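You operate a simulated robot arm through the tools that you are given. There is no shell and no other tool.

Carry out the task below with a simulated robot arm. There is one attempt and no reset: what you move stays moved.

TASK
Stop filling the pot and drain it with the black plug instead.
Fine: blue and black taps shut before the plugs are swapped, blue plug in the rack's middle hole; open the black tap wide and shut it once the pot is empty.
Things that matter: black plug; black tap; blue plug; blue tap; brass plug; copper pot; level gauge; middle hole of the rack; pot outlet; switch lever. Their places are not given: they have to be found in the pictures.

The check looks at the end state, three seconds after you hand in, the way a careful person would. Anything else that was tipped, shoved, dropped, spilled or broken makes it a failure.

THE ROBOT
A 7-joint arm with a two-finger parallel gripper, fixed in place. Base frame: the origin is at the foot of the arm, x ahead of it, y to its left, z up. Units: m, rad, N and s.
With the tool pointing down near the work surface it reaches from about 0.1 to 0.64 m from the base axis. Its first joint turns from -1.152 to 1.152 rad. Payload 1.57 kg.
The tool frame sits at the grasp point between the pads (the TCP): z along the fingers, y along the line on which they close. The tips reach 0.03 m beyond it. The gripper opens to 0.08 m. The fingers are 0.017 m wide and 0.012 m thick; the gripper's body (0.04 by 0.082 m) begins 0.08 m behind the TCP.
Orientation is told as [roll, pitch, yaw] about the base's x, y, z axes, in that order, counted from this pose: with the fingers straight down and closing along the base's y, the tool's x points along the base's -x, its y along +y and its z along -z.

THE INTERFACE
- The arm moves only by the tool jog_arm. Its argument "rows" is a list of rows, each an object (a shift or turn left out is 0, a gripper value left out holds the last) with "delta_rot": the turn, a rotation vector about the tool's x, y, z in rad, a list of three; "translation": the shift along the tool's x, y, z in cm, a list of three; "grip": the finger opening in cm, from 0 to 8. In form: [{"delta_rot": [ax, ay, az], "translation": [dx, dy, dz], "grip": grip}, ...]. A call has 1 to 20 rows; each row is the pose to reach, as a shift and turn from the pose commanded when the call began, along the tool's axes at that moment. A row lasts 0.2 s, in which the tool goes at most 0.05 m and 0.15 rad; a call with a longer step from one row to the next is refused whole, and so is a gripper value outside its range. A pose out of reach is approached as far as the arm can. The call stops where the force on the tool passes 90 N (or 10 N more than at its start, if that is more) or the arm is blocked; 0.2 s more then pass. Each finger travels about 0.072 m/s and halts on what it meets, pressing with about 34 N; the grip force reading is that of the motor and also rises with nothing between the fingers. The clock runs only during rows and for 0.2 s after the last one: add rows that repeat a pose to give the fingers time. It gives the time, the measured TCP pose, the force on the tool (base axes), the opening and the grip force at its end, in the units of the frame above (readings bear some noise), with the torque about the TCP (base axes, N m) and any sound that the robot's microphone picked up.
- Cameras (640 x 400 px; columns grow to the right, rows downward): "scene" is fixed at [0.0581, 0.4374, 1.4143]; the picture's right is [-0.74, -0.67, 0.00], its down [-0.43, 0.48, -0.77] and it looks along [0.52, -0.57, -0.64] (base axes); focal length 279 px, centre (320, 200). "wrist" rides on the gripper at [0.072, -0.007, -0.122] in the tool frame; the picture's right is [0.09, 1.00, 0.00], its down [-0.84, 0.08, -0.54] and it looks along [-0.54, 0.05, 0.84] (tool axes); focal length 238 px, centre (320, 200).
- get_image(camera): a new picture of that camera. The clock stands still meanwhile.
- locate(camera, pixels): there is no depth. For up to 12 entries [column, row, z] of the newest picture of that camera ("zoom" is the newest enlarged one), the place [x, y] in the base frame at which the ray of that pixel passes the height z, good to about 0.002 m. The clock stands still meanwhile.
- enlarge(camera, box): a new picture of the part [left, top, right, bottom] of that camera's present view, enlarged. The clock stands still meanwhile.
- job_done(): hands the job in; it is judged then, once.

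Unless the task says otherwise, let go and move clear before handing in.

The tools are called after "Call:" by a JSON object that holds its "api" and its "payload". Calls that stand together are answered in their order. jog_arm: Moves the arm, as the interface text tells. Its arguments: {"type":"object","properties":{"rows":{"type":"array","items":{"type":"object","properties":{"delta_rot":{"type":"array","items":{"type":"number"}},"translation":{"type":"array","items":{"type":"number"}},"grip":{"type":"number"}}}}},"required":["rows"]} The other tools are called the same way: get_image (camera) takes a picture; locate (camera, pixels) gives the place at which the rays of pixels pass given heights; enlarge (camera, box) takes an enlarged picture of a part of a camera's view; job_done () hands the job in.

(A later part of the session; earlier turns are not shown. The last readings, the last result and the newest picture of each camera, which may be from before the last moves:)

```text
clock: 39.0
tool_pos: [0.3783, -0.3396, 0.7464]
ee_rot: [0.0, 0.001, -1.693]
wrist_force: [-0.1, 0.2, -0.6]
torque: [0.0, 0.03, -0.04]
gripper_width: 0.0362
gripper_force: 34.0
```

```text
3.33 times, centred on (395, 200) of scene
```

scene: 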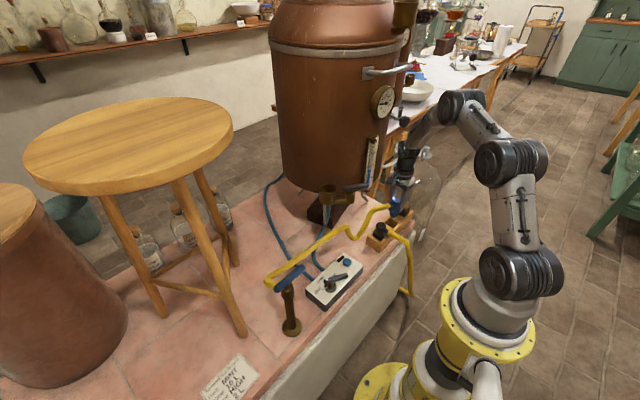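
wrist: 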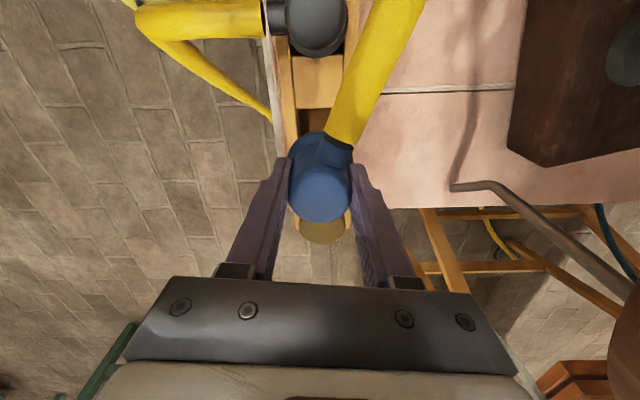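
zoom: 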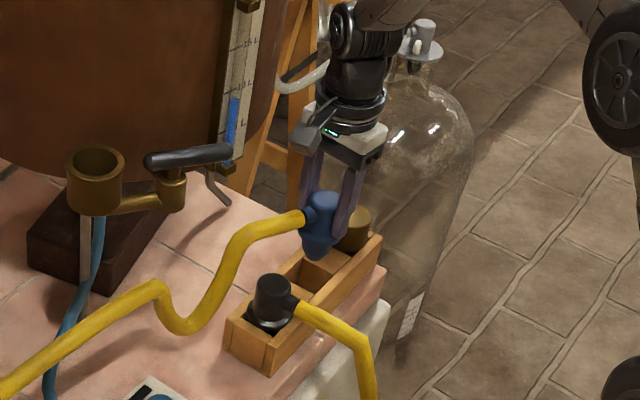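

The nose hangs just over the middle hole at scene zoom (320,250), clear of the brass and black plugs. I'll nudge 2 mm toward +y and lower it slowly into the hole.

Call:
{"api": "jog_arm", "payload": {"rows": [{"translation": [0.2, 0, 0.5]}, {"translation": [0.2, 0, 1.5]}, {"translation": [0.2, 0, 2.8]}, {"translation": [0.2, 0, 4]}, {"translation": [0.2, 0, 5]}]}}

Call:
{"api": "get_image", "payload": {"camera": "wrist"}}

Call:
{"api": "enlarge", "payload": {"camera": "scene", "box": [350, 170, 430, 260]}}

```text
clock: 40.2
tool_pos: [0.3757, -0.3381, 0.6932]
ee_rot: [0.001, 0.001, -1.693]
wrist_force: [0.1, -1.6, -0.7]
torque: [-0.01, -0.01, 0.01]
gripper_width: 0.0363
gripper_force: 34.3
```

```text
taken
```

wrist: 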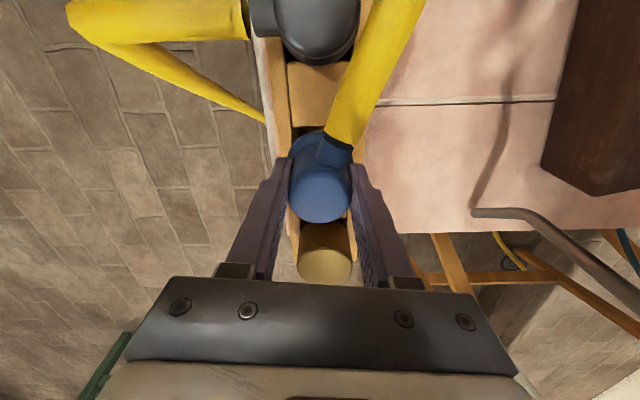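

```text
4.44 times, centred on (390, 215) of scene
```

zoom: 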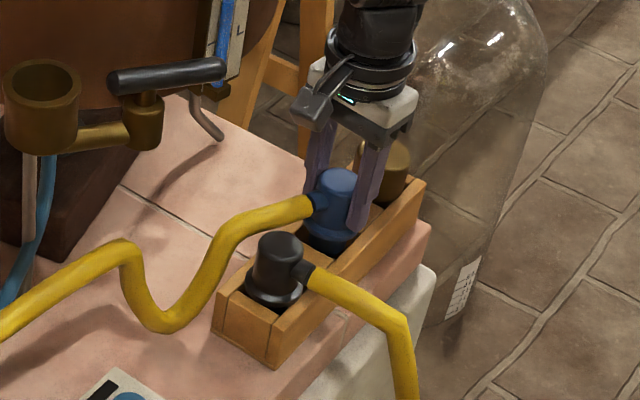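

The nose is in the hole with no contact force yet, and the blue cap still sits slightly higher than the black one. I'll lower the last centimetre gently.

Call:
{"api": "jog_arm", "payload": {"rows": [{"translation": [0, 0, 0.4]}, {"translation": [0, 0, 0.8]}, {"translation": [0, 0, 1.1]}]}}

Call:
{"api": "enlarge", "payload": {"camera": "scene", "box": [350, 170, 430, 260]}}

```text
clock: 41.0
tool_pos: [0.377, -0.3379, 0.6836]
ee_rot: [0.0, 0.0, -1.694]
wrist_force: [1.0, -0.1, 0.5]
torque: [0.02, 0.01, 0.03]
gripper_width: 0.036
gripper_force: 34.3
```

```text
4.44 times, centred on (390, 215) of scene
```

zoom: 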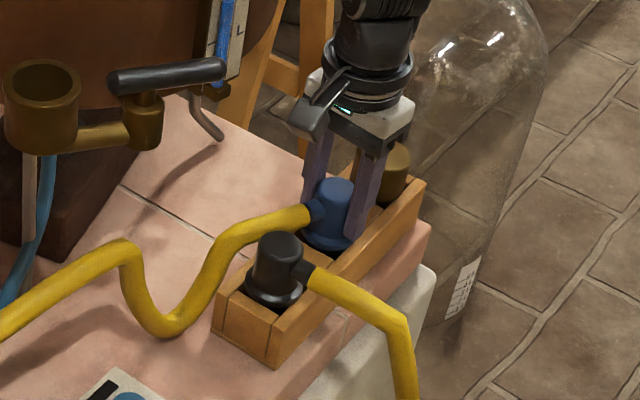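

Still no contact force at z=0.684. I'll go down a few more millimetres until it seats.

Call:
{"api": "jog_arm", "payload": {"rows": [{"translation": [0, 0, 0.2]}, {"translation": [0, 0, 0.4]}, {"translation": [0, 0, 0.6]}]}}

Call:
{"api": "enlarge", "payload": {"camera": "scene", "box": [350, 170, 430, 260]}}

Call:
{"api": "get_image", "payload": {"camera": "wrist"}}

```text
clock: 41.8
tool_pos: [0.3772, -0.3374, 0.6793]
ee_rot: [0.001, -0.001, -1.693]
wrist_force: [-10.0, 1.9, 25.7]
torque: [0.12, 0.3, -0.02]
gripper_width: 0.0363
gripper_force: 34.3
```

```text
4.44 times, centred on (390, 215) of scene
```

zoom: 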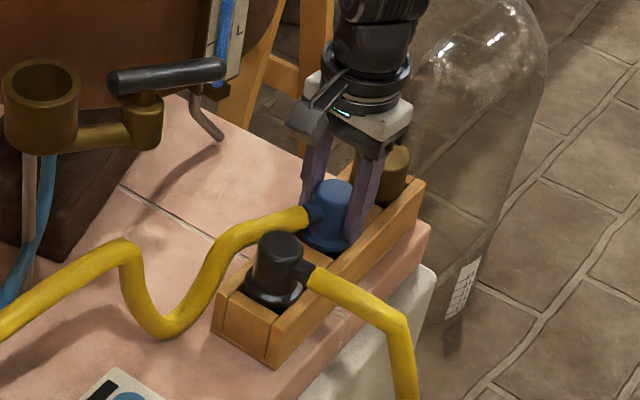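

```text
taken
```

wrist: 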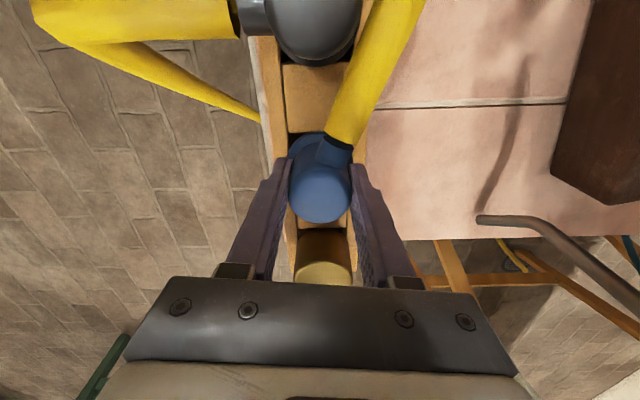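

A firm contact of about 26 N at z≈0.680 says the plug is seated. I'll relax the push and open the fingers.

Call:
{"api": "jog_arm", "payload": {"rows": [{"translation": [0, 0, -0.3]}, {"translation": [0, 0, -0.3], "grip": 6}, {"translation": [0, 0, -0.3], "grip": 6}, {"translation": [0, 0, -0.3], "grip": 6}]}}

Call:
{"api": "get_image", "payload": {"camera": "wrist"}}

Call:
{"api": "enlarge", "payload": {"camera": "scene", "box": [350, 170, 430, 260]}}

```text
clock: 42.8
tool_pos: [0.3776, -0.336, 0.6802]
ee_rot: [0.001, 0.0, -1.69]
wrist_force: [0.2, 0.4, 1.3]
torque: [0.01, -0.04, 0.02]
gripper_width: 0.0599
gripper_force: 0.1
```

```text
taken
```

wrist: 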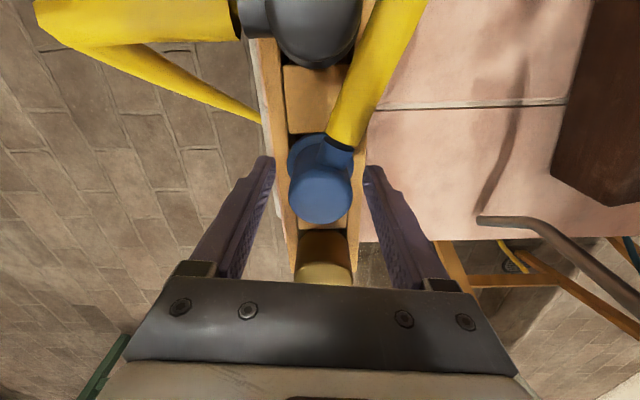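

```text
4.44 times, centred on (390, 215) of scene
```

zoom: 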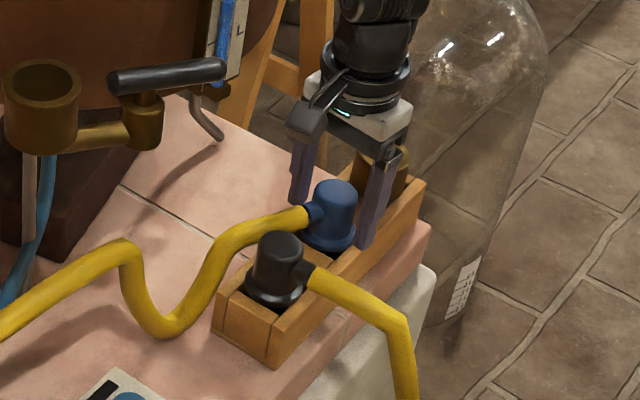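

The blue plug stands upright in the middle hole with its hose leading away from the black plug. I'll rise clear, move over the black plug at about (0.377,-0.251), and turn so the fingers close along y.

Call:
{"api": "jog_arm", "payload": {"rows": [{"translation": [0, 0, -3]}, {"translation": [0, 0, -7.5]}, {"translation": [0, 0, -12]}, {"translation": [0, 0, -16.5]}, {"translation": [2.1, -0.3, -18], "delta_rot": [0, 0, -0.141]}, {"translation": [4.2, -0.6, -18], "delta_rot": [0, 0, -0.282]}, {"translation": [6.3, -0.9, -18], "delta_rot": [0, 0, -0.423]}, {"translation": [8.5, -1.1, -18], "delta_rot": [0, 0, -0.564]}, {"translation": [8.5, -1.1, -18], "delta_rot": [0, 0, -0.705]}, {"translation": [8.5, -1.1, -18], "delta_rot": [0, 0, -0.846]}, {"translation": [8.5, -1.1, -18], "delta_rot": [0, 0, -0.987]}, {"translation": [8.5, -1.1, -18], "delta_rot": [0, 0, -1.128]}, {"translation": [8.5, -1.1, -18], "delta_rot": [0, 0, -1.269]}, {"translation": [8.5, -1.1, -18], "delta_rot": [0, 0, -1.41]}, {"translation": [8.5, -1.1, -18], "delta_rot": [0, 0, -1.551]}, {"translation": [8.5, -1.1, -18], "delta_rot": [0, 0, -1.69]}]}}

Call:
{"api": "get_image", "payload": {"camera": "wrist"}}

Call:
{"api": "get_image", "payload": {"camera": "scene"}}

Call:
{"api": "enlarge", "payload": {"camera": "scene", "box": [350, 170, 430, 260]}}

```text
clock: 46.2
tool_pos: [0.3769, -0.2501, 0.8609]
ee_rot: [0.0, 0.001, -0.001]
wrist_force: [0.2, 0.0, 1.2]
torque: [-0.04, -0.03, -0.01]
gripper_width: 0.0602
gripper_force: 0.0
```

```text
taken
```

wrist: 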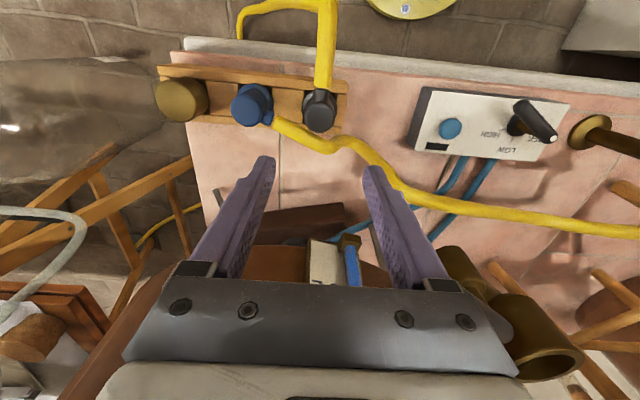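

```text
taken
```

scene: 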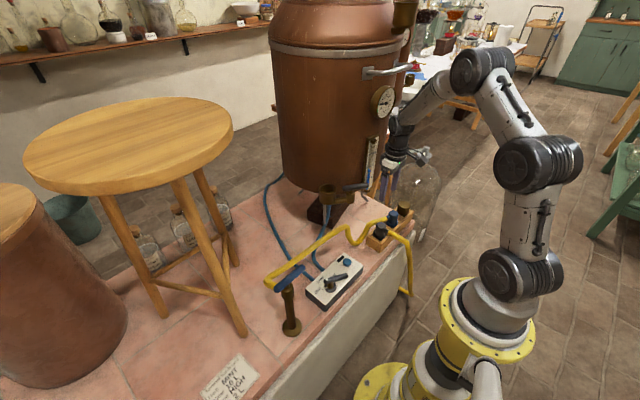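

```text
4.44 times, centred on (390, 215) of scene
```

zoom: 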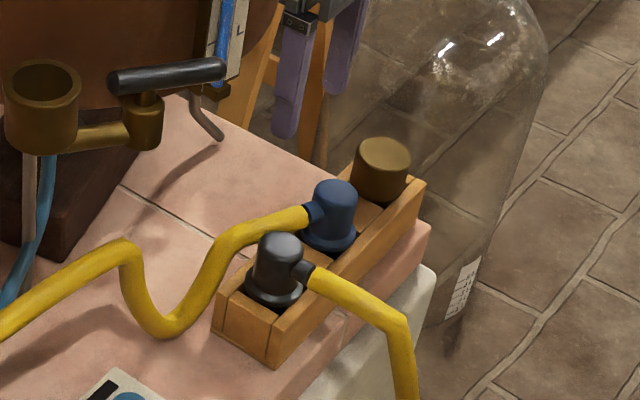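

The blue plug matches the black one in height and stands upright between its neighbours. I'll locate the black cap at wrist (320,112) and check the spigot direction before descending.

Call:
{"api": "enlarge", "payload": {"camera": "wrist", "box": [220, 20, 420, 170]}}

Call:
{"api": "locate", "payload": {"camera": "wrist", "pixels": [[319, 112, 0.688], [319, 100, 0.688], [319, 120, 0.688], [252, 105, 0.688], [185, 100, 0.688], [322, 92, 0.665], [325, 60, 0.665]]}}

```text
2.67 times, centred on (320, 95) of wrist
```

zoom: 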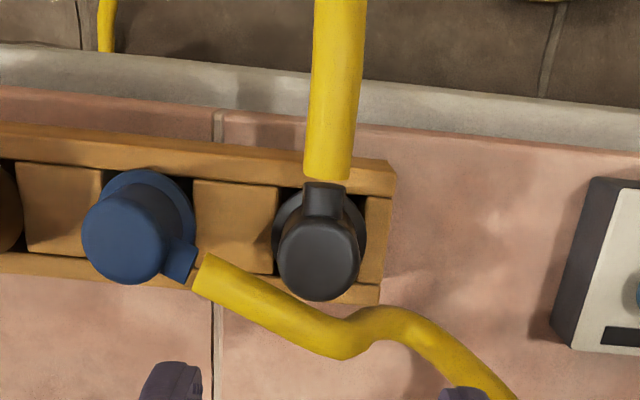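

```text
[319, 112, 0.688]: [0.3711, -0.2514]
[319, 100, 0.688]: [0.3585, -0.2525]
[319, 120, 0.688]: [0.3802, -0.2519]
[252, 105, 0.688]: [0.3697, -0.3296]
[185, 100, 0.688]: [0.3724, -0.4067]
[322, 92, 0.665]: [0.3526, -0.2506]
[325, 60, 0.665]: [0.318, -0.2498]
```

The black cap's centre is at (0.378,-0.2515) with its spigot toward -x. The blue hose passes close on its +x side, so I'll locate the hose line to choose a grasp angle that misses it.

Call:
{"api": "locate", "payload": {"camera": "wrist", "pixels": [[277, 124, 0.66], [300, 136, 0.66], [322, 146, 0.655], [327, 148, 0.65], [339, 145, 0.65], [357, 148, 0.65], [380, 164, 0.65], [319.3, 118.2, 0.688], [246.2, 111, 0.688]]}}

Call:
{"api": "enlarge", "payload": {"camera": "scene", "box": [365, 200, 415, 250]}}

```text
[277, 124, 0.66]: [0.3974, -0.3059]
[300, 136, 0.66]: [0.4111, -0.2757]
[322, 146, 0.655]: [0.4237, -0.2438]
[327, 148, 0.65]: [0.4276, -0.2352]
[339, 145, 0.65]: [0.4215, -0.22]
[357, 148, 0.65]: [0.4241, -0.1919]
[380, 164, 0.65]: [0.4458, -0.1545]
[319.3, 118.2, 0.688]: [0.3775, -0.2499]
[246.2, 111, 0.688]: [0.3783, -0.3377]
```

```text
8.00 times, centred on (390, 225) of scene
```

zoom: 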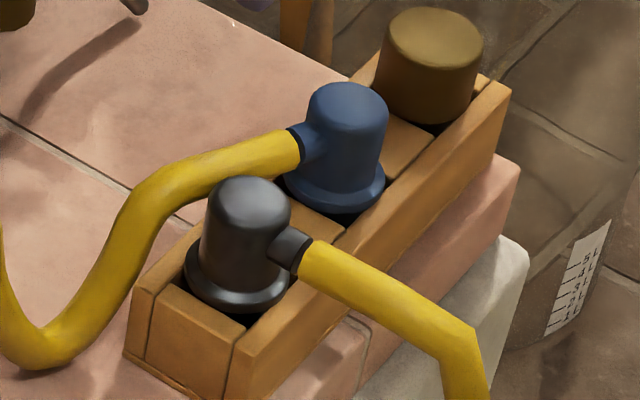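

The blue hose runs about 3.5 cm to the +x side, so a grasp yawed by -15° leaves around 1.3 cm clearance for both fingers. I'll rotate and descend, then check before closing.

Call:
{"api": "jog_arm", "payload": {"rows": [{"translation": [-0.08, -0.06, 0], "delta_rot": [0, 0, 0.13], "grip": 5.6}, {"translation": [-0.08, -0.06, 3], "delta_rot": [0, 0, 0.26]}, {"translation": [-0.08, -0.06, 7], "delta_rot": [0, 0, 0.26]}, {"translation": [-0.08, -0.06, 11], "delta_rot": [0, 0, 0.26]}, {"translation": [-0.08, -0.06, 14.5], "delta_rot": [0, 0, 0.26]}, {"translation": [-0.08, -0.06, 17], "delta_rot": [0, 0, 0.26]}, {"translation": [-0.08, -0.06, 17.9], "delta_rot": [0, 0, 0.26]}]}}

Call:
{"api": "get_image", "payload": {"camera": "wrist"}}

Call:
{"api": "enlarge", "payload": {"camera": "scene", "box": [350, 170, 430, 260]}}

```text
clock: 47.8
tool_pos: [0.3739, -0.2525, 0.6809]
ee_rot: [0.0, -0.002, -0.264]
wrist_force: [0.6, -0.8, 0.2]
torque: [0.01, 0.02, 0.02]
gripper_width: 0.0559
gripper_force: 0.0
```

```text
taken
```

wrist: 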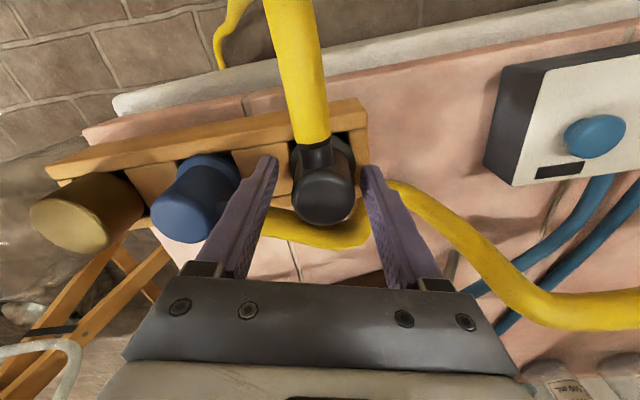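

```text
4.44 times, centred on (390, 215) of scene
```

zoom: 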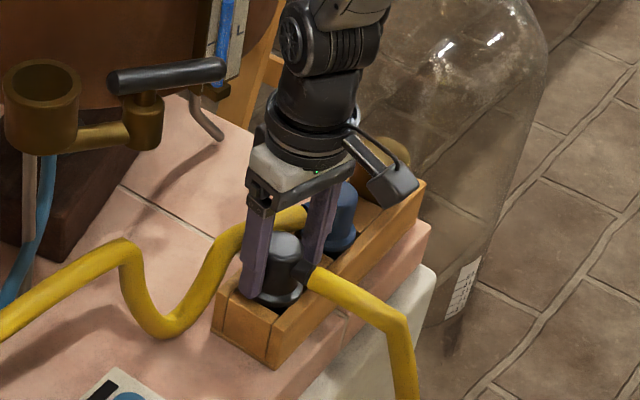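

The black cap is centred between the fingers at wrist (323,192), with the blue hose clear behind it. I'll close and lift slightly to check the hold.

Call:
{"api": "jog_arm", "payload": {"rows": [{"grip": 3}, {"grip": 3}, {"grip": 3}, {"translation": [0, 0, -0.8]}, {"translation": [0, 0, -2]}]}}

Call:
{"api": "get_image", "payload": {"camera": "wrist"}}

Call:
{"api": "enlarge", "payload": {"camera": "scene", "box": [350, 170, 430, 260]}}

```text
clock: 49.0
tool_pos: [0.3768, -0.2513, 0.701]
ee_rot: [0.0, 0.0, -0.264]
wrist_force: [-0.1, 0.2, -0.6]
torque: [0.02, -0.02, -0.01]
gripper_width: 0.036
gripper_force: 33.7
```

```text
taken
```

wrist: 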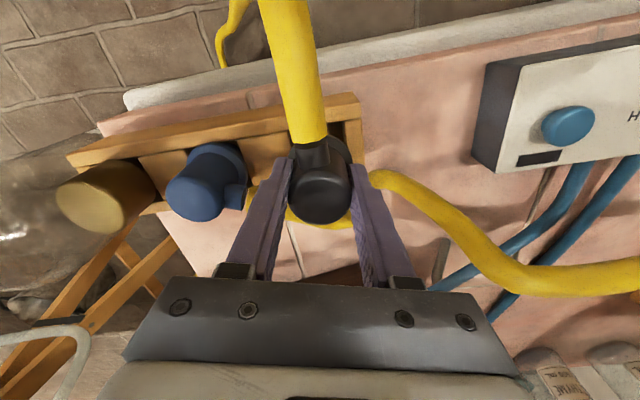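

```text
4.44 times, centred on (390, 215) of scene
```

zoom: 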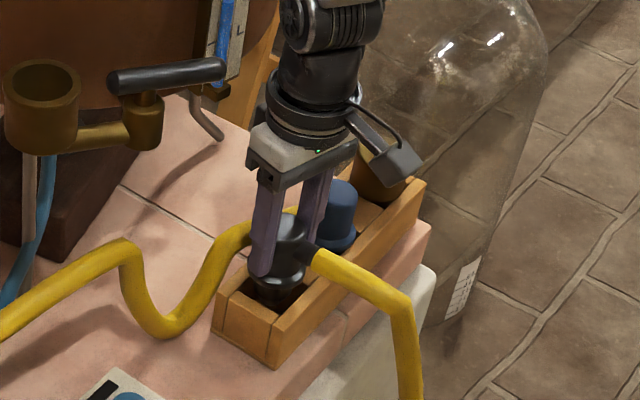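

The black plug is held and rising cleanly, leaving the rack and the blue plug undisturbed. I'll lift it along the same path I came down and ease toward the robot to stay clear of the gauge.

Call:
{"api": "jog_arm", "payload": {"rows": [{"translation": [0, 0, -3]}, {"translation": [0, 0, -6.5]}, {"translation": [1.9, -0.5, -10.5]}, {"translation": [4.3, -1.2, -14.5]}, {"translation": [4.5, -1.2, -19]}, {"translation": [4.5, -1.2, -23.5]}, {"translation": [4.5, -1.2, -28]}, {"translation": [4.5, -1.2, -32.5]}]}}

Call:
{"api": "get_image", "payload": {"camera": "scene"}}

Call:
{"api": "get_image", "payload": {"camera": "wrist"}}

```text
clock: 50.8
tool_pos: [0.3329, -0.2505, 1.0243]
ee_rot: [-0.002, 0.002, -0.262]
wrist_force: [0.4, -0.5, -2.0]
torque: [-0.01, 0.03, 0.02]
gripper_width: 0.0362
gripper_force: 33.8
```

```text
taken
```

scene: 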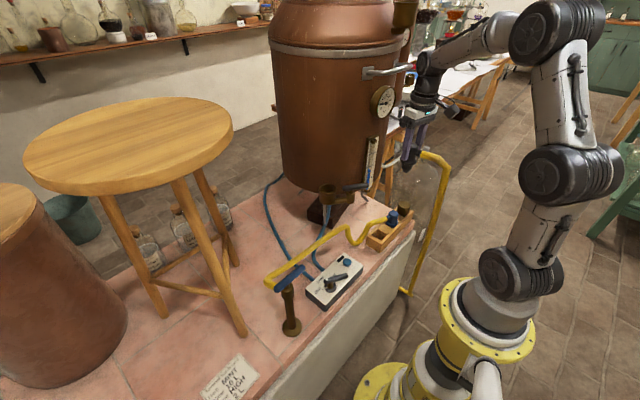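

```text
taken
```

wrist: 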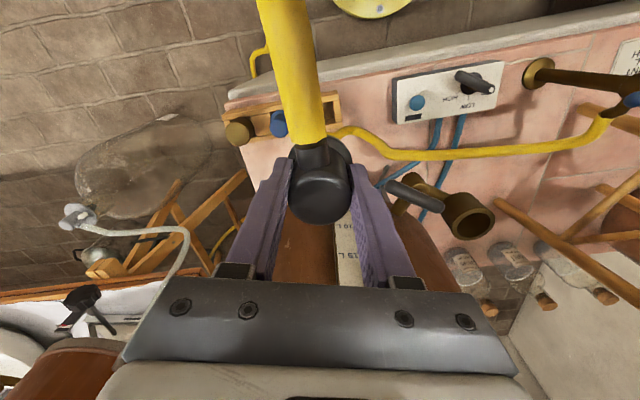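

The plug hangs free with its hose trailing over the front edge, and the blue plug is undisturbed in the rack. I'll carry it across in front of the pot and over the outlet cup, turning so its spigot will point away from the black tap.

Call:
{"api": "jog_arm", "payload": {"rows": [{"translation": [1.1, 4.2, -0.5], "delta_rot": [0, 0, 0.1]}, {"translation": [2.3, 8.5, -0.5], "delta_rot": [0, 0, 0.2]}, {"translation": [3.4, 12.7, -0.5], "delta_rot": [0, 0, 0.3]}, {"translation": [4.6, 17.1, -0.5], "delta_rot": [0, 0, 0.42]}, {"translation": [0.8, 18.2, -0.5], "delta_rot": [0, 0, 0.55]}, {"translation": [-3.1, 19.2, -0.5], "delta_rot": [0, 0, 0.68]}, {"translation": [-7.0, 20.3, -0.5], "delta_rot": [0, 0, 0.81]}, {"translation": [-10.6, 21.3, -0.5], "delta_rot": [0, 0, 0.95]}, {"translation": [-10.6, 21.3, -0.5], "delta_rot": [0, 0, 0.95]}]}}

Call:
{"api": "get_image", "payload": {"camera": "scene"}}

Call:
{"api": "get_image", "payload": {"camera": "wrist"}}

Call:
{"api": "enlarge", "payload": {"camera": "scene", "box": [290, 130, 420, 270]}}

```text
clock: 52.8
tool_pos: [0.4869, -0.073, 1.0331]
ee_rot: [0.0, 0.001, -1.215]
wrist_force: [-0.3, -0.3, -0.7]
torque: [0.01, 0.01, -0.02]
gripper_width: 0.0363
gripper_force: 33.8
```

```text
taken
```

scene: 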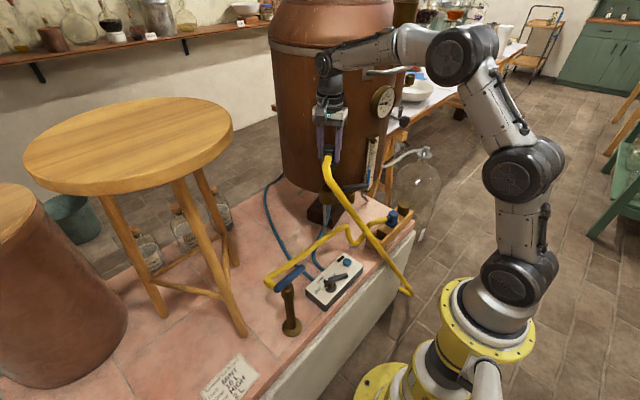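

```text
taken
```

wrist: 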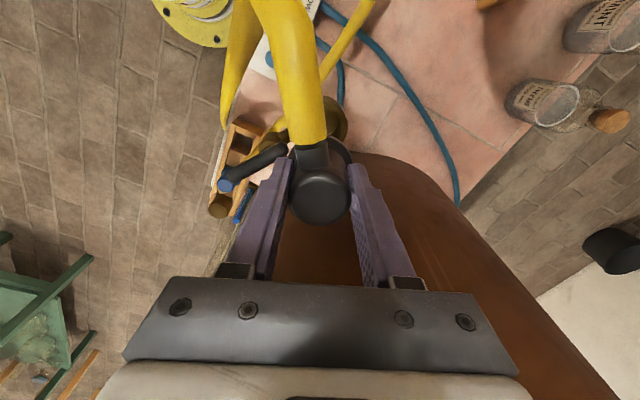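

```text
2.86 times, centred on (355, 200) of scene
```

zoom: 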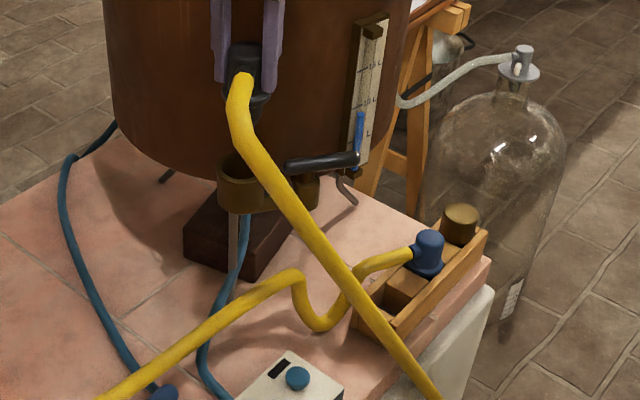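

The plug hangs over the outlet cup, 4 mm short in x, with its hose running down to the front edge. I'll correct by 4 mm and lower it partway to check alignment.

Call:
{"api": "jog_arm", "payload": {"rows": [{"translation": [-0.14, 0.38, 1]}, {"translation": [-0.14, 0.38, 3]}, {"translation": [-0.14, 0.38, 4.5]}, {"translation": [-0.14, 0.38, 4.5]}]}}

Call:
{"api": "enlarge", "payload": {"camera": "scene", "box": [300, 140, 370, 220]}}

Call:
{"api": "get_image", "payload": {"camera": "wrist"}}

```text
clock: 53.8
tool_pos: [0.493, -0.072, 0.9871]
ee_rot: [-0.002, -0.001, -1.213]
wrist_force: [0.2, 0.3, -0.8]
torque: [0.02, 0.0, 0.0]
gripper_width: 0.036
gripper_force: 33.8
```

```text
5.00 times, centred on (335, 180) of scene
```

zoom: 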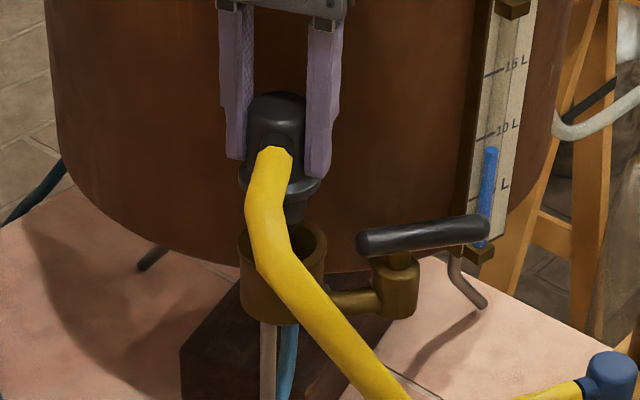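

```text
taken
```

wrist: 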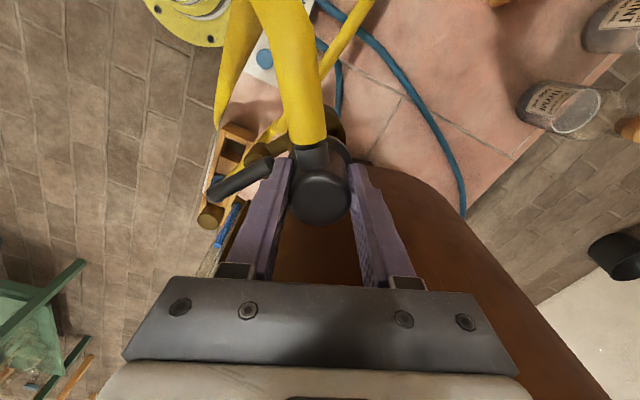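

The nose is entering the cup's rim at scene zoom (285,225), in line with the cap above it. I'll lower it slowly the remaining 4 cm.

Call:
{"api": "jog_arm", "payload": {"rows": [{"translation": [0, 0, 1]}, {"translation": [0, 0, 2]}, {"translation": [0, 0, 3]}, {"translation": [0, 0, 3.7]}, {"translation": [0, 0, 4.2]}]}}

Call:
{"api": "enlarge", "payload": {"camera": "scene", "box": [300, 140, 370, 220]}}

```text
clock: 55.0
tool_pos: [0.4912, -0.0729, 0.9447]
ee_rot: [-0.001, 0.001, -1.213]
wrist_force: [-6.8, 2.2, 1.8]
torque: [0.07, 0.23, -0.03]
gripper_width: 0.0361
gripper_force: 34.3
```

```text
5.00 times, centred on (335, 180) of scene
```

zoom: 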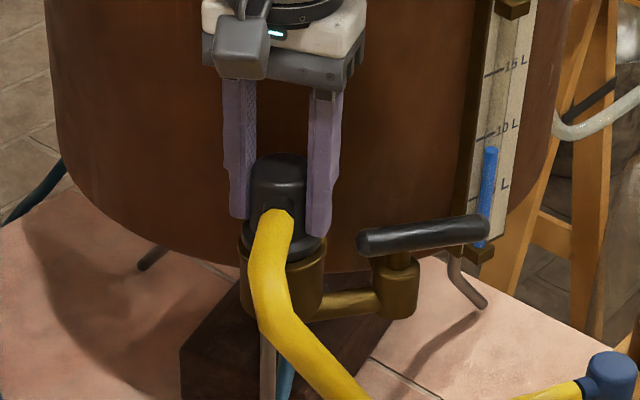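

It's at the same seated height as the blue plug was (z=0.945). I'll press down a few millimetres to confirm it's home.

Call:
{"api": "jog_arm", "payload": {"rows": [{"translation": [0, 0, 0.2]}, {"translation": [0, 0, 0.4]}]}}

Call:
{"api": "enlarge", "payload": {"camera": "scene", "box": [300, 140, 370, 220]}}

```text
clock: 55.6
tool_pos: [0.4912, -0.073, 0.9431]
ee_rot: [0.004, -0.003, -1.213]
wrist_force: [-17.0, 3.5, 23.7]
torque: [-0.09, 0.37, -0.11]
gripper_width: 0.0366
gripper_force: 33.4
```

```text
5.00 times, centred on (335, 180) of scene
```

zoom: 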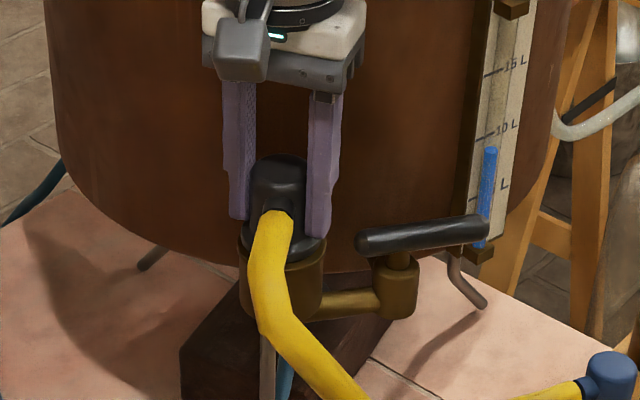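

Contact of about 24 N at z=0.943 confirms it's seated. I'll relax, open and rise straight up.

Call:
{"api": "jog_arm", "payload": {"rows": [{"translation": [0, 0, 0]}, {"translation": [0, 0, -0.3]}, {"translation": [0, 0, -0.3], "grip": 6.5}, {"translation": [0, 0, -0.3], "grip": 6.5}, {"translation": [0, 0, -0.3], "grip": 6.5}, {"translation": [0, 0, -3]}, {"translation": [0, 0, -6.5]}, {"translation": [0, 0, -10.5]}]}}

Call:
{"api": "get_image", "payload": {"camera": "scene"}}

Call:
{"api": "enlarge", "payload": {"camera": "scene", "box": [290, 130, 420, 270]}}

Call:
{"api": "get_image", "payload": {"camera": "wrist"}}

```text
clock: 57.4
tool_pos: [0.4913, -0.0754, 1.0466]
ee_rot: [-0.003, -0.001, -1.213]
wrist_force: [0.3, 0.4, -0.4]
torque: [-0.01, -0.01, 0.03]
gripper_width: 0.065
gripper_force: 0.0
```

```text
taken
```

scene: 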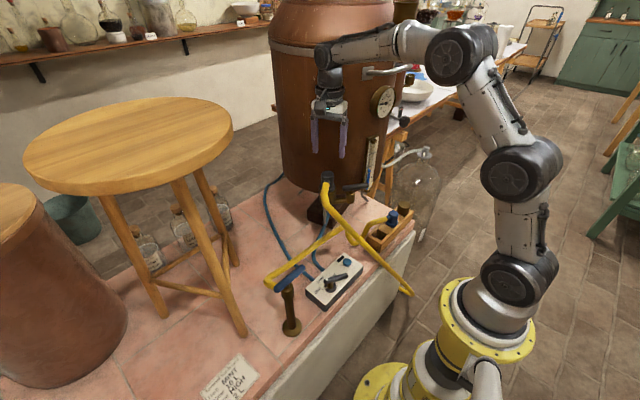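

```text
2.86 times, centred on (355, 200) of scene
```

zoom: 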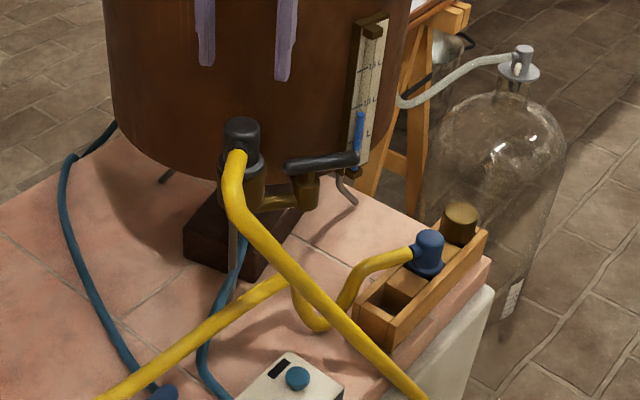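

```text
taken
```

wrist: 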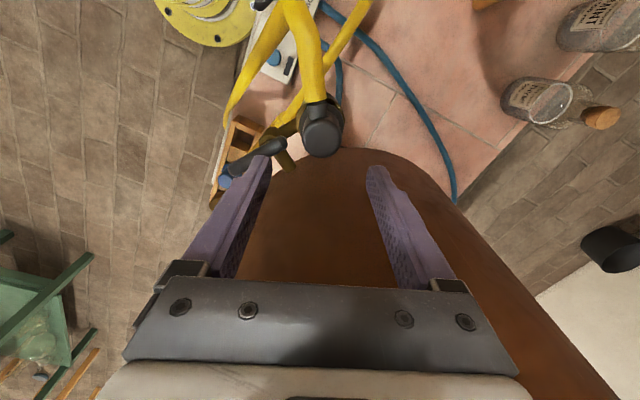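

The black plug sits in the outlet at scene zoom (240,135) with its hose running to the front edge. I'll check where the hose's far end goes before opening anything.

Call:
{"api": "enlarge", "payload": {"camera": "scene", "box": [360, 220, 450, 330]}}

Call:
{"api": "enlarge", "payload": {"camera": "wrist", "box": [190, 0, 380, 190]}}

```text
3.64 times, centred on (405, 275) of scene
```

zoom: 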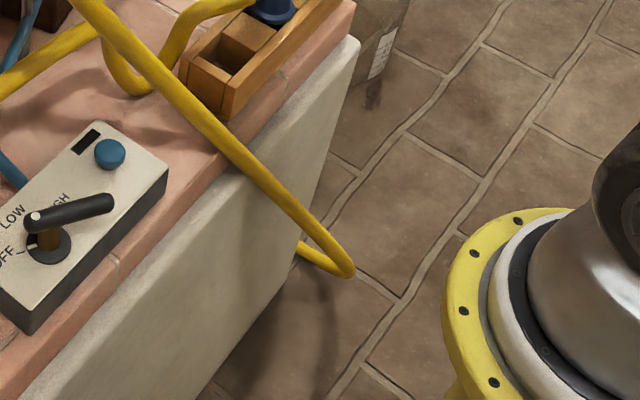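

```text
2.11 times, centred on (285, 95) of wrist
```

zoom: 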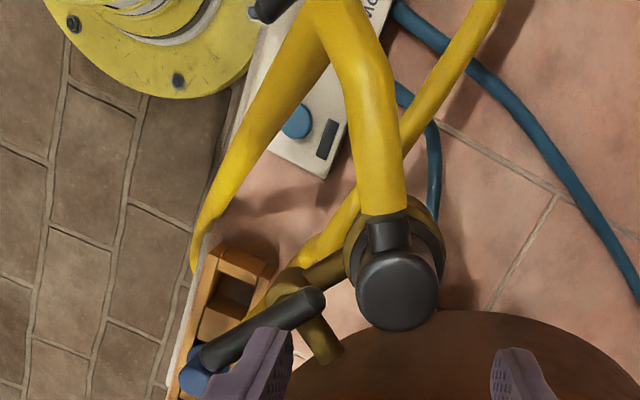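

The hose still runs over the front edge and tucks under the bench exactly as at the start, clear of the tap. I'll locate the black handle's present line before going back to it.

Call:
{"api": "locate", "payload": {"camera": "wrist", "pixels": [[280.3, 142.4, 0.893], [235, 166, 0.893], [258, 154, 0.893]]}}

Call:
{"api": "enlarge", "payload": {"camera": "scene", "box": [320, 160, 390, 220]}}

```text
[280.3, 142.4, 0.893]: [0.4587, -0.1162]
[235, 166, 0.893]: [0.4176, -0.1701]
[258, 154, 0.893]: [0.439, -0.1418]
```

```text
6.67 times, centred on (355, 190) of scene
```

zoom: 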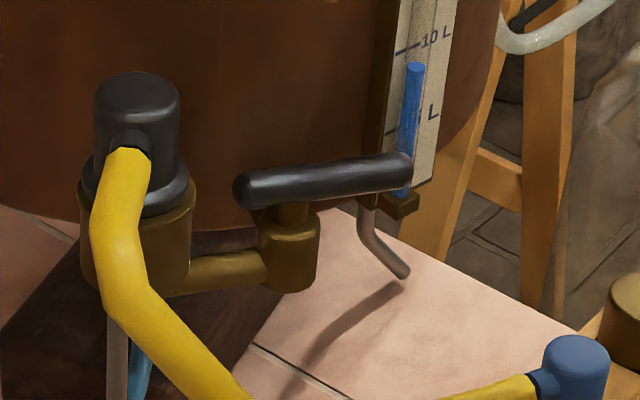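

The handle lies at about 233° through (0.439,-0.142). I'll back away, unwind the wrist, and come back above its long arm at (0.427,-0.160) with the fingers astride it.

Call:
{"api": "jog_arm", "payload": {"rows": [{"translation": [1.2, -4.1, -1], "delta_rot": [0, 0, -0.142], "grip": 4.4}, {"translation": [2.4, -8.3, -1], "delta_rot": [0, 0, -0.284]}, {"translation": [3.6, -12.5, -1], "delta_rot": [0, 0, -0.426]}, {"translation": [3.6, -12.5, -1], "delta_rot": [0, 0, -0.568]}, {"translation": [3.6, -12.5, -1], "delta_rot": [0, 0, -0.71]}, {"translation": [3.6, -12.5, -1], "delta_rot": [0, 0, -0.852]}, {"translation": [3.6, -12.5, -1], "delta_rot": [0, 0, -0.994]}, {"translation": [3.6, -12.5, -1], "delta_rot": [0, 0, -1.136]}, {"translation": [3.6, -12.5, -1], "delta_rot": [0, 0, -1.278]}, {"translation": [3.6, -12.5, -1], "delta_rot": [0, 0, -1.42]}, {"translation": [3.6, -12.5, -1], "delta_rot": [0, 0, -1.562]}, {"translation": [3.6, -12.5, -1], "delta_rot": [0, 0, -1.704]}, {"translation": [0.5, -11.3, 0], "delta_rot": [0, 0, -1.846]}, {"translation": [-2.6, -10.2, 2], "delta_rot": [0, 0, -1.988]}, {"translation": [-5.6, -9.0, 4], "delta_rot": [0, 0, -2.133]}, {"translation": [-5.6, -9.0, 5], "delta_rot": [0, 0, -2.133]}]}}

Call:
{"api": "get_image", "payload": {"camera": "wrist"}}

Call:
{"api": "get_image", "payload": {"camera": "scene"}}

```text
clock: 60.8
tool_pos: [0.4315, -0.1555, 1.0011]
ee_rot: [-0.019, -0.004, 0.93]
wrist_force: [-0.9, -0.9, -1.5]
torque: [0.13, -0.06, -0.01]
gripper_width: 0.044
gripper_force: 0.0
```

```text
taken
```

wrist: 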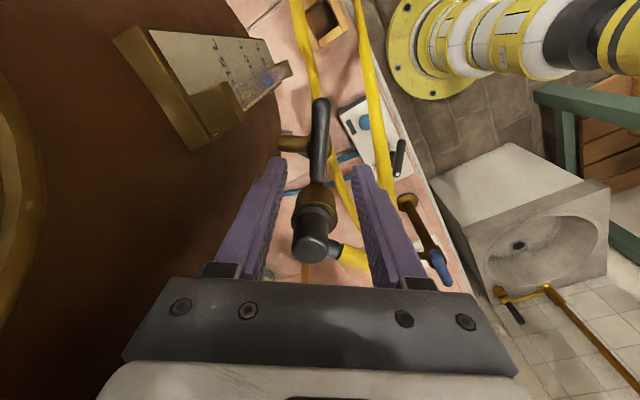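

```text
taken
```

scene: 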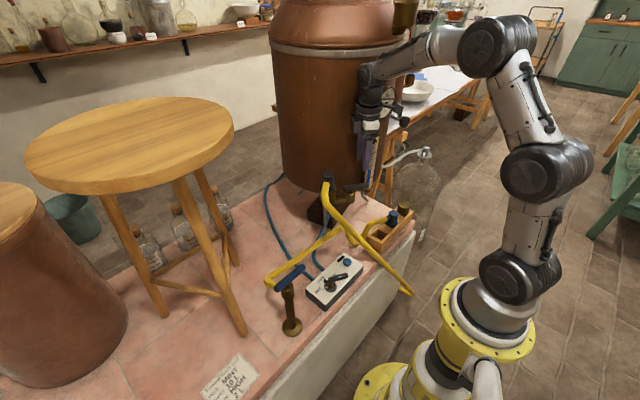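

The pose reads a few millimetres and 0.019 rad off what I asked for, so something may be limiting the wrist. I'll look closely around the upper wrist near the pot's side handle before descending.

Call:
{"api": "enlarge", "payload": {"camera": "scene", "box": [330, 20, 430, 140]}}

Call:
{"api": "enlarge", "payload": {"camera": "scene", "box": [320, 120, 420, 230]}}

Call:
{"api": "enlarge", "payload": {"camera": "wrist", "box": [220, 80, 420, 280]}}

Call:
{"api": "locate", "payload": {"camera": "wrist", "pixels": [[321, 105, 0.893], [314, 180, 0.893], [317, 150, 0.893]]}}

```text
3.33 times, centred on (380, 80) of scene
```

zoom: 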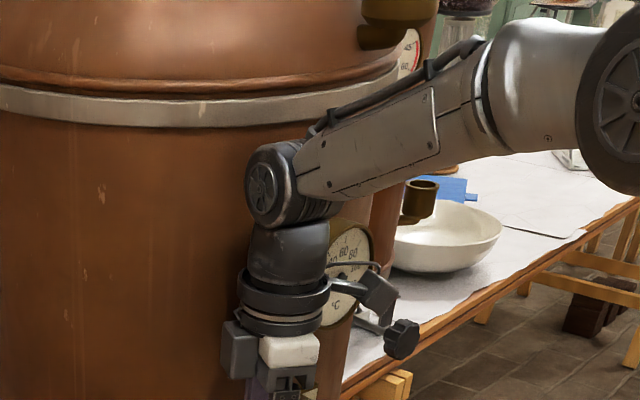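

```text
3.64 times, centred on (370, 175) of scene
```

zoom: 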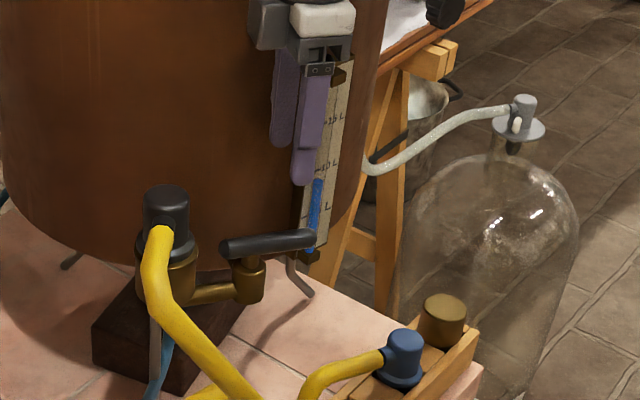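

```text
2.00 times, centred on (320, 180) of wrist
```

zoom: 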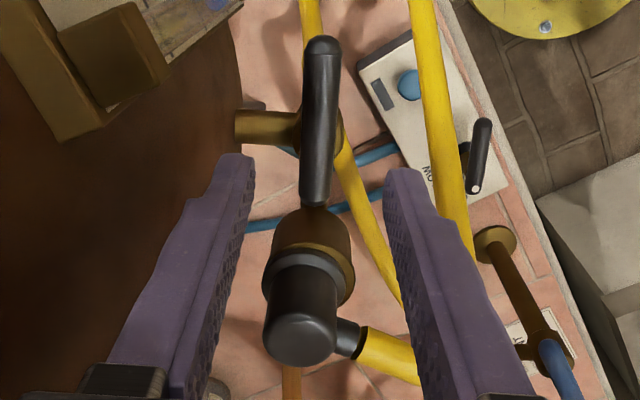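

```text
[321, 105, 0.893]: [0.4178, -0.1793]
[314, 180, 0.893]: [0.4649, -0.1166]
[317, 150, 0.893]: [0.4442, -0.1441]
```

The wrist joint is close to the pot wall up here, so I'll stay at this height no longer than needed. The handle sits well centred between the fingers, so I'll descend to its level now, where I worked freely before.

Call:
{"api": "jog_arm", "payload": {"rows": [{"translation": [0, 0, 3]}, {"translation": [0, 0, 6]}, {"translation": [0, 0, 8.5]}, {"translation": [0, 0, 9.9]}]}}

Call:
{"api": "get_image", "payload": {"camera": "wrist"}}

Call:
{"api": "enlarge", "payload": {"camera": "scene", "box": [320, 50, 420, 230]}}

```text
clock: 61.8
tool_pos: [0.4249, -0.1566, 0.8946]
ee_rot: [0.002, 0.001, 0.919]
wrist_force: [-0.9, -0.3, -0.3]
torque: [0.0, 0.04, -0.01]
gripper_width: 0.0437
gripper_force: 0.1
```

```text
taken
```

wrist: 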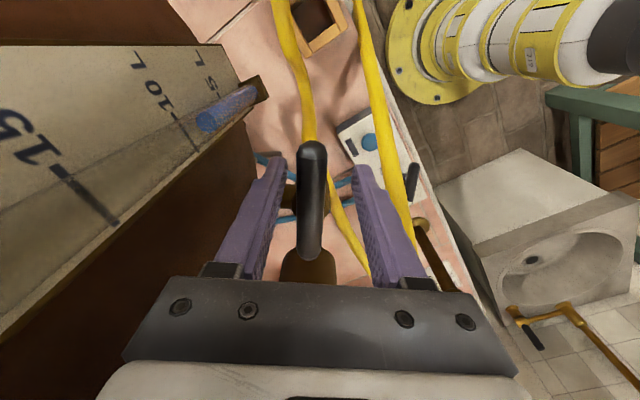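

```text
2.22 times, centred on (370, 140) of scene
```

zoom: 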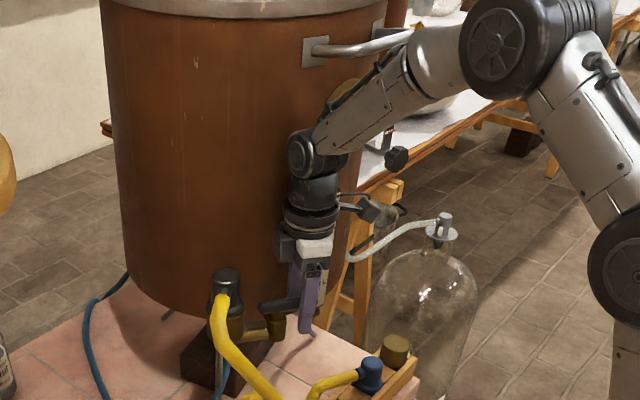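

The roll offset is gone at this height, and the scene shows the cause: the wrist was just under the pot's steel handle at zoom (345,48), so I'll leave sideways later, not upward. I'll zoom in to check the hoses near the fingers before closing.

Call:
{"api": "enlarge", "payload": {"camera": "wrist", "box": [220, 100, 460, 300]}}

Call:
{"api": "enlarge", "payload": {"camera": "scene", "box": [310, 150, 390, 240]}}

```text
2.00 times, centred on (340, 200) of wrist
```

zoom: 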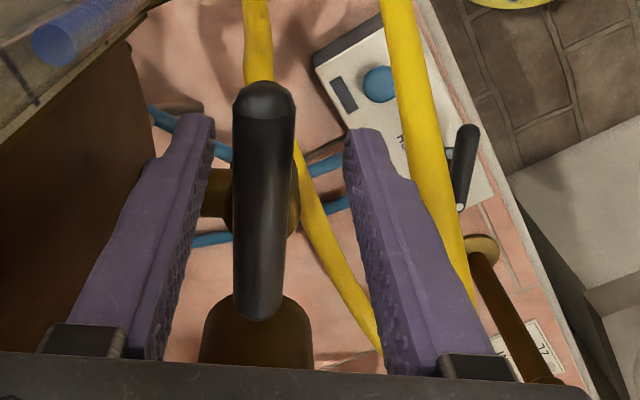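

```text
4.44 times, centred on (350, 195) of scene
```

zoom: 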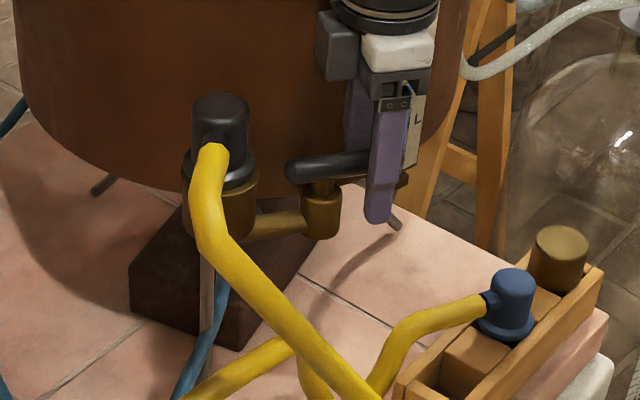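

The fingers are astride the handle and clear of both hoses. I'll close on it.

Call:
{"api": "jog_arm", "payload": {"rows": [{"grip": 1.5}, {"grip": 1.5}, {"grip": 1.5}]}}

```text
clock: 62.6
tool_pos: [0.4274, -0.1568, 0.8967]
ee_rot: [-0.005, 0.001, 0.918]
wrist_force: [10.6, -10.0, -7.9]
torque: [-0.16, 0.07, -0.44]
gripper_width: 0.0187
gripper_force: 33.4
```

Gripped at 18.7 mm. I'll start turning clockwise, opposite to the shutting direction, in an arc about the stem at (0.4435,-0.136), and watch the gauge.

Call:
{"api": "jog_arm", "payload": {"rows": [{"translation": [-0.02, 0.32, 0], "delta_rot": [0, 0, 0.12]}, {"translation": [-0.08, 0.64, 0], "delta_rot": [0, 0, 0.24]}, {"translation": [-0.17, 0.95, 0], "delta_rot": [0, 0, 0.36]}, {"translation": [-0.3, 1.25, 0], "delta_rot": [0, 0, 0.48]}, {"translation": [-0.47, 1.52, 0], "delta_rot": [0, 0, 0.6]}]}}

Call:
{"api": "get_image", "payload": {"camera": "wrist"}}

Call:
{"api": "enlarge", "payload": {"camera": "scene", "box": [310, 130, 390, 240]}}

```text
clock: 63.8
tool_pos: [0.4195, -0.144, 0.8951]
ee_rot: [0.002, -0.001, 0.317]
wrist_force: [11.9, -8.7, -10.2]
torque: [-0.09, 0.09, -0.36]
gripper_width: 0.0178
gripper_force: 33.0
```

```text
taken
```

wrist: 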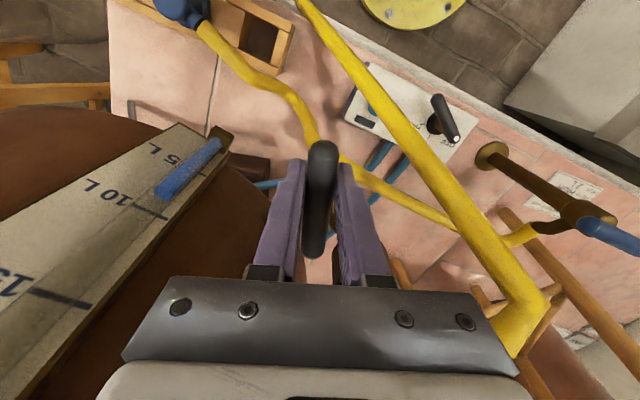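

```text
3.64 times, centred on (350, 185) of scene
```

zoom: 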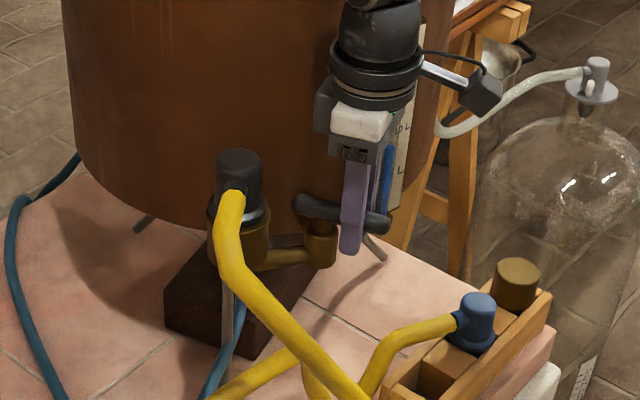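

The handle is turning smoothly, now at about 198°, and the black hose's bend at roughly (0.43,0.015,0.93) is well clear. I'll continue clockwise toward wide open.

Call:
{"api": "jog_arm", "payload": {"rows": [{"translation": [-0.02, 0.32, 0], "delta_rot": [0, 0, 0.12]}, {"translation": [-0.07, 0.63, 0], "delta_rot": [0, 0, 0.24]}, {"translation": [-0.16, 0.93, 0], "delta_rot": [0, 0, 0.36]}, {"translation": [-0.29, 1.22, 0], "delta_rot": [0, 0, 0.48]}, {"translation": [-0.45, 1.5, 0], "delta_rot": [0, 0, 0.6]}, {"translation": [-0.63, 1.75, 0], "delta_rot": [0, 0, 0.72]}]}}

Call:
{"api": "get_image", "payload": {"camera": "wrist"}}

Call:
{"api": "enlarge", "payload": {"camera": "scene", "box": [310, 130, 390, 240]}}

```text
clock: 65.2
tool_pos: [0.4205, -0.1244, 0.8954]
ee_rot: [0.003, 0.002, -0.4]
wrist_force: [13.8, 9.4, -11.1]
torque: [0.21, 0.57, 0.41]
gripper_width: 0.0178
gripper_force: 31.9
```

```text
taken
```

wrist: 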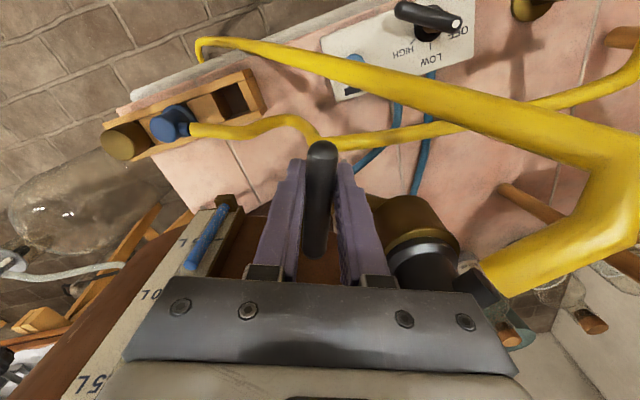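

```text
3.64 times, centred on (350, 185) of scene
```

zoom: 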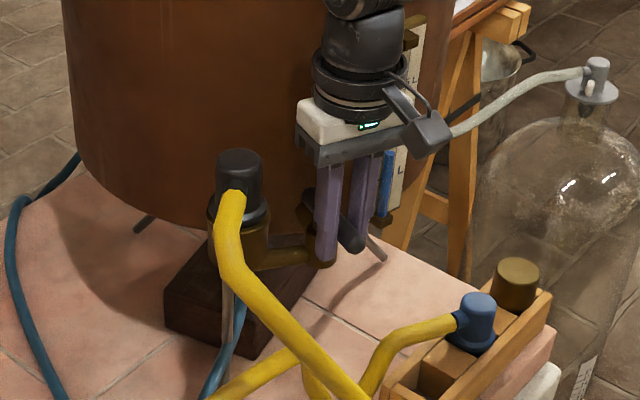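

Handle is at about 157°. I'll continue in small steps until the open stop is felt.

Call:
{"api": "jog_arm", "payload": {"rows": [{"translation": [-0.01, 0.2, 0], "delta_rot": [0, 0, 0.08]}, {"translation": [-0.03, 0.41, 0], "delta_rot": [0, 0, 0.16]}, {"translation": [-0.07, 0.6, 0], "delta_rot": [0, 0, 0.24]}]}}

Call:
{"api": "get_image", "payload": {"camera": "wrist"}}

Call:
{"api": "enlarge", "payload": {"camera": "scene", "box": [361, 160, 379, 185]}}

```text
clock: 66.0
tool_pos: [0.4234, -0.1187, 0.8959]
ee_rot: [-0.002, 0.003, -0.639]
wrist_force: [10.6, 20.8, -14.8]
torque: [0.1, -0.03, 0.75]
gripper_width: 0.0182
gripper_force: 32.7
```

```text
taken
```

wrist: 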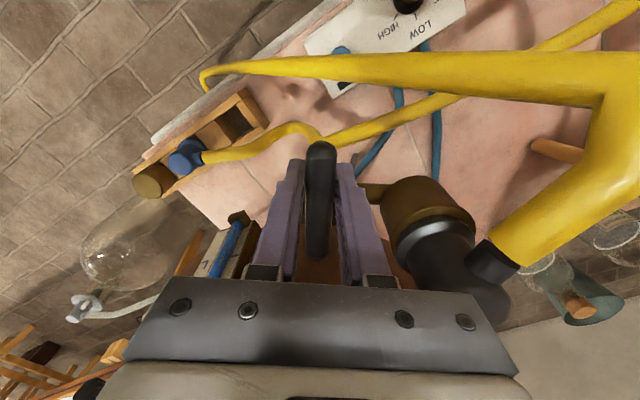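

```text
16.00 times, centred on (370, 172) of scene
```

zoom: 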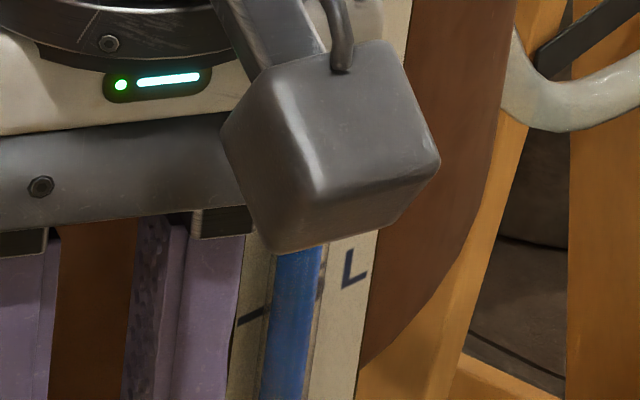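

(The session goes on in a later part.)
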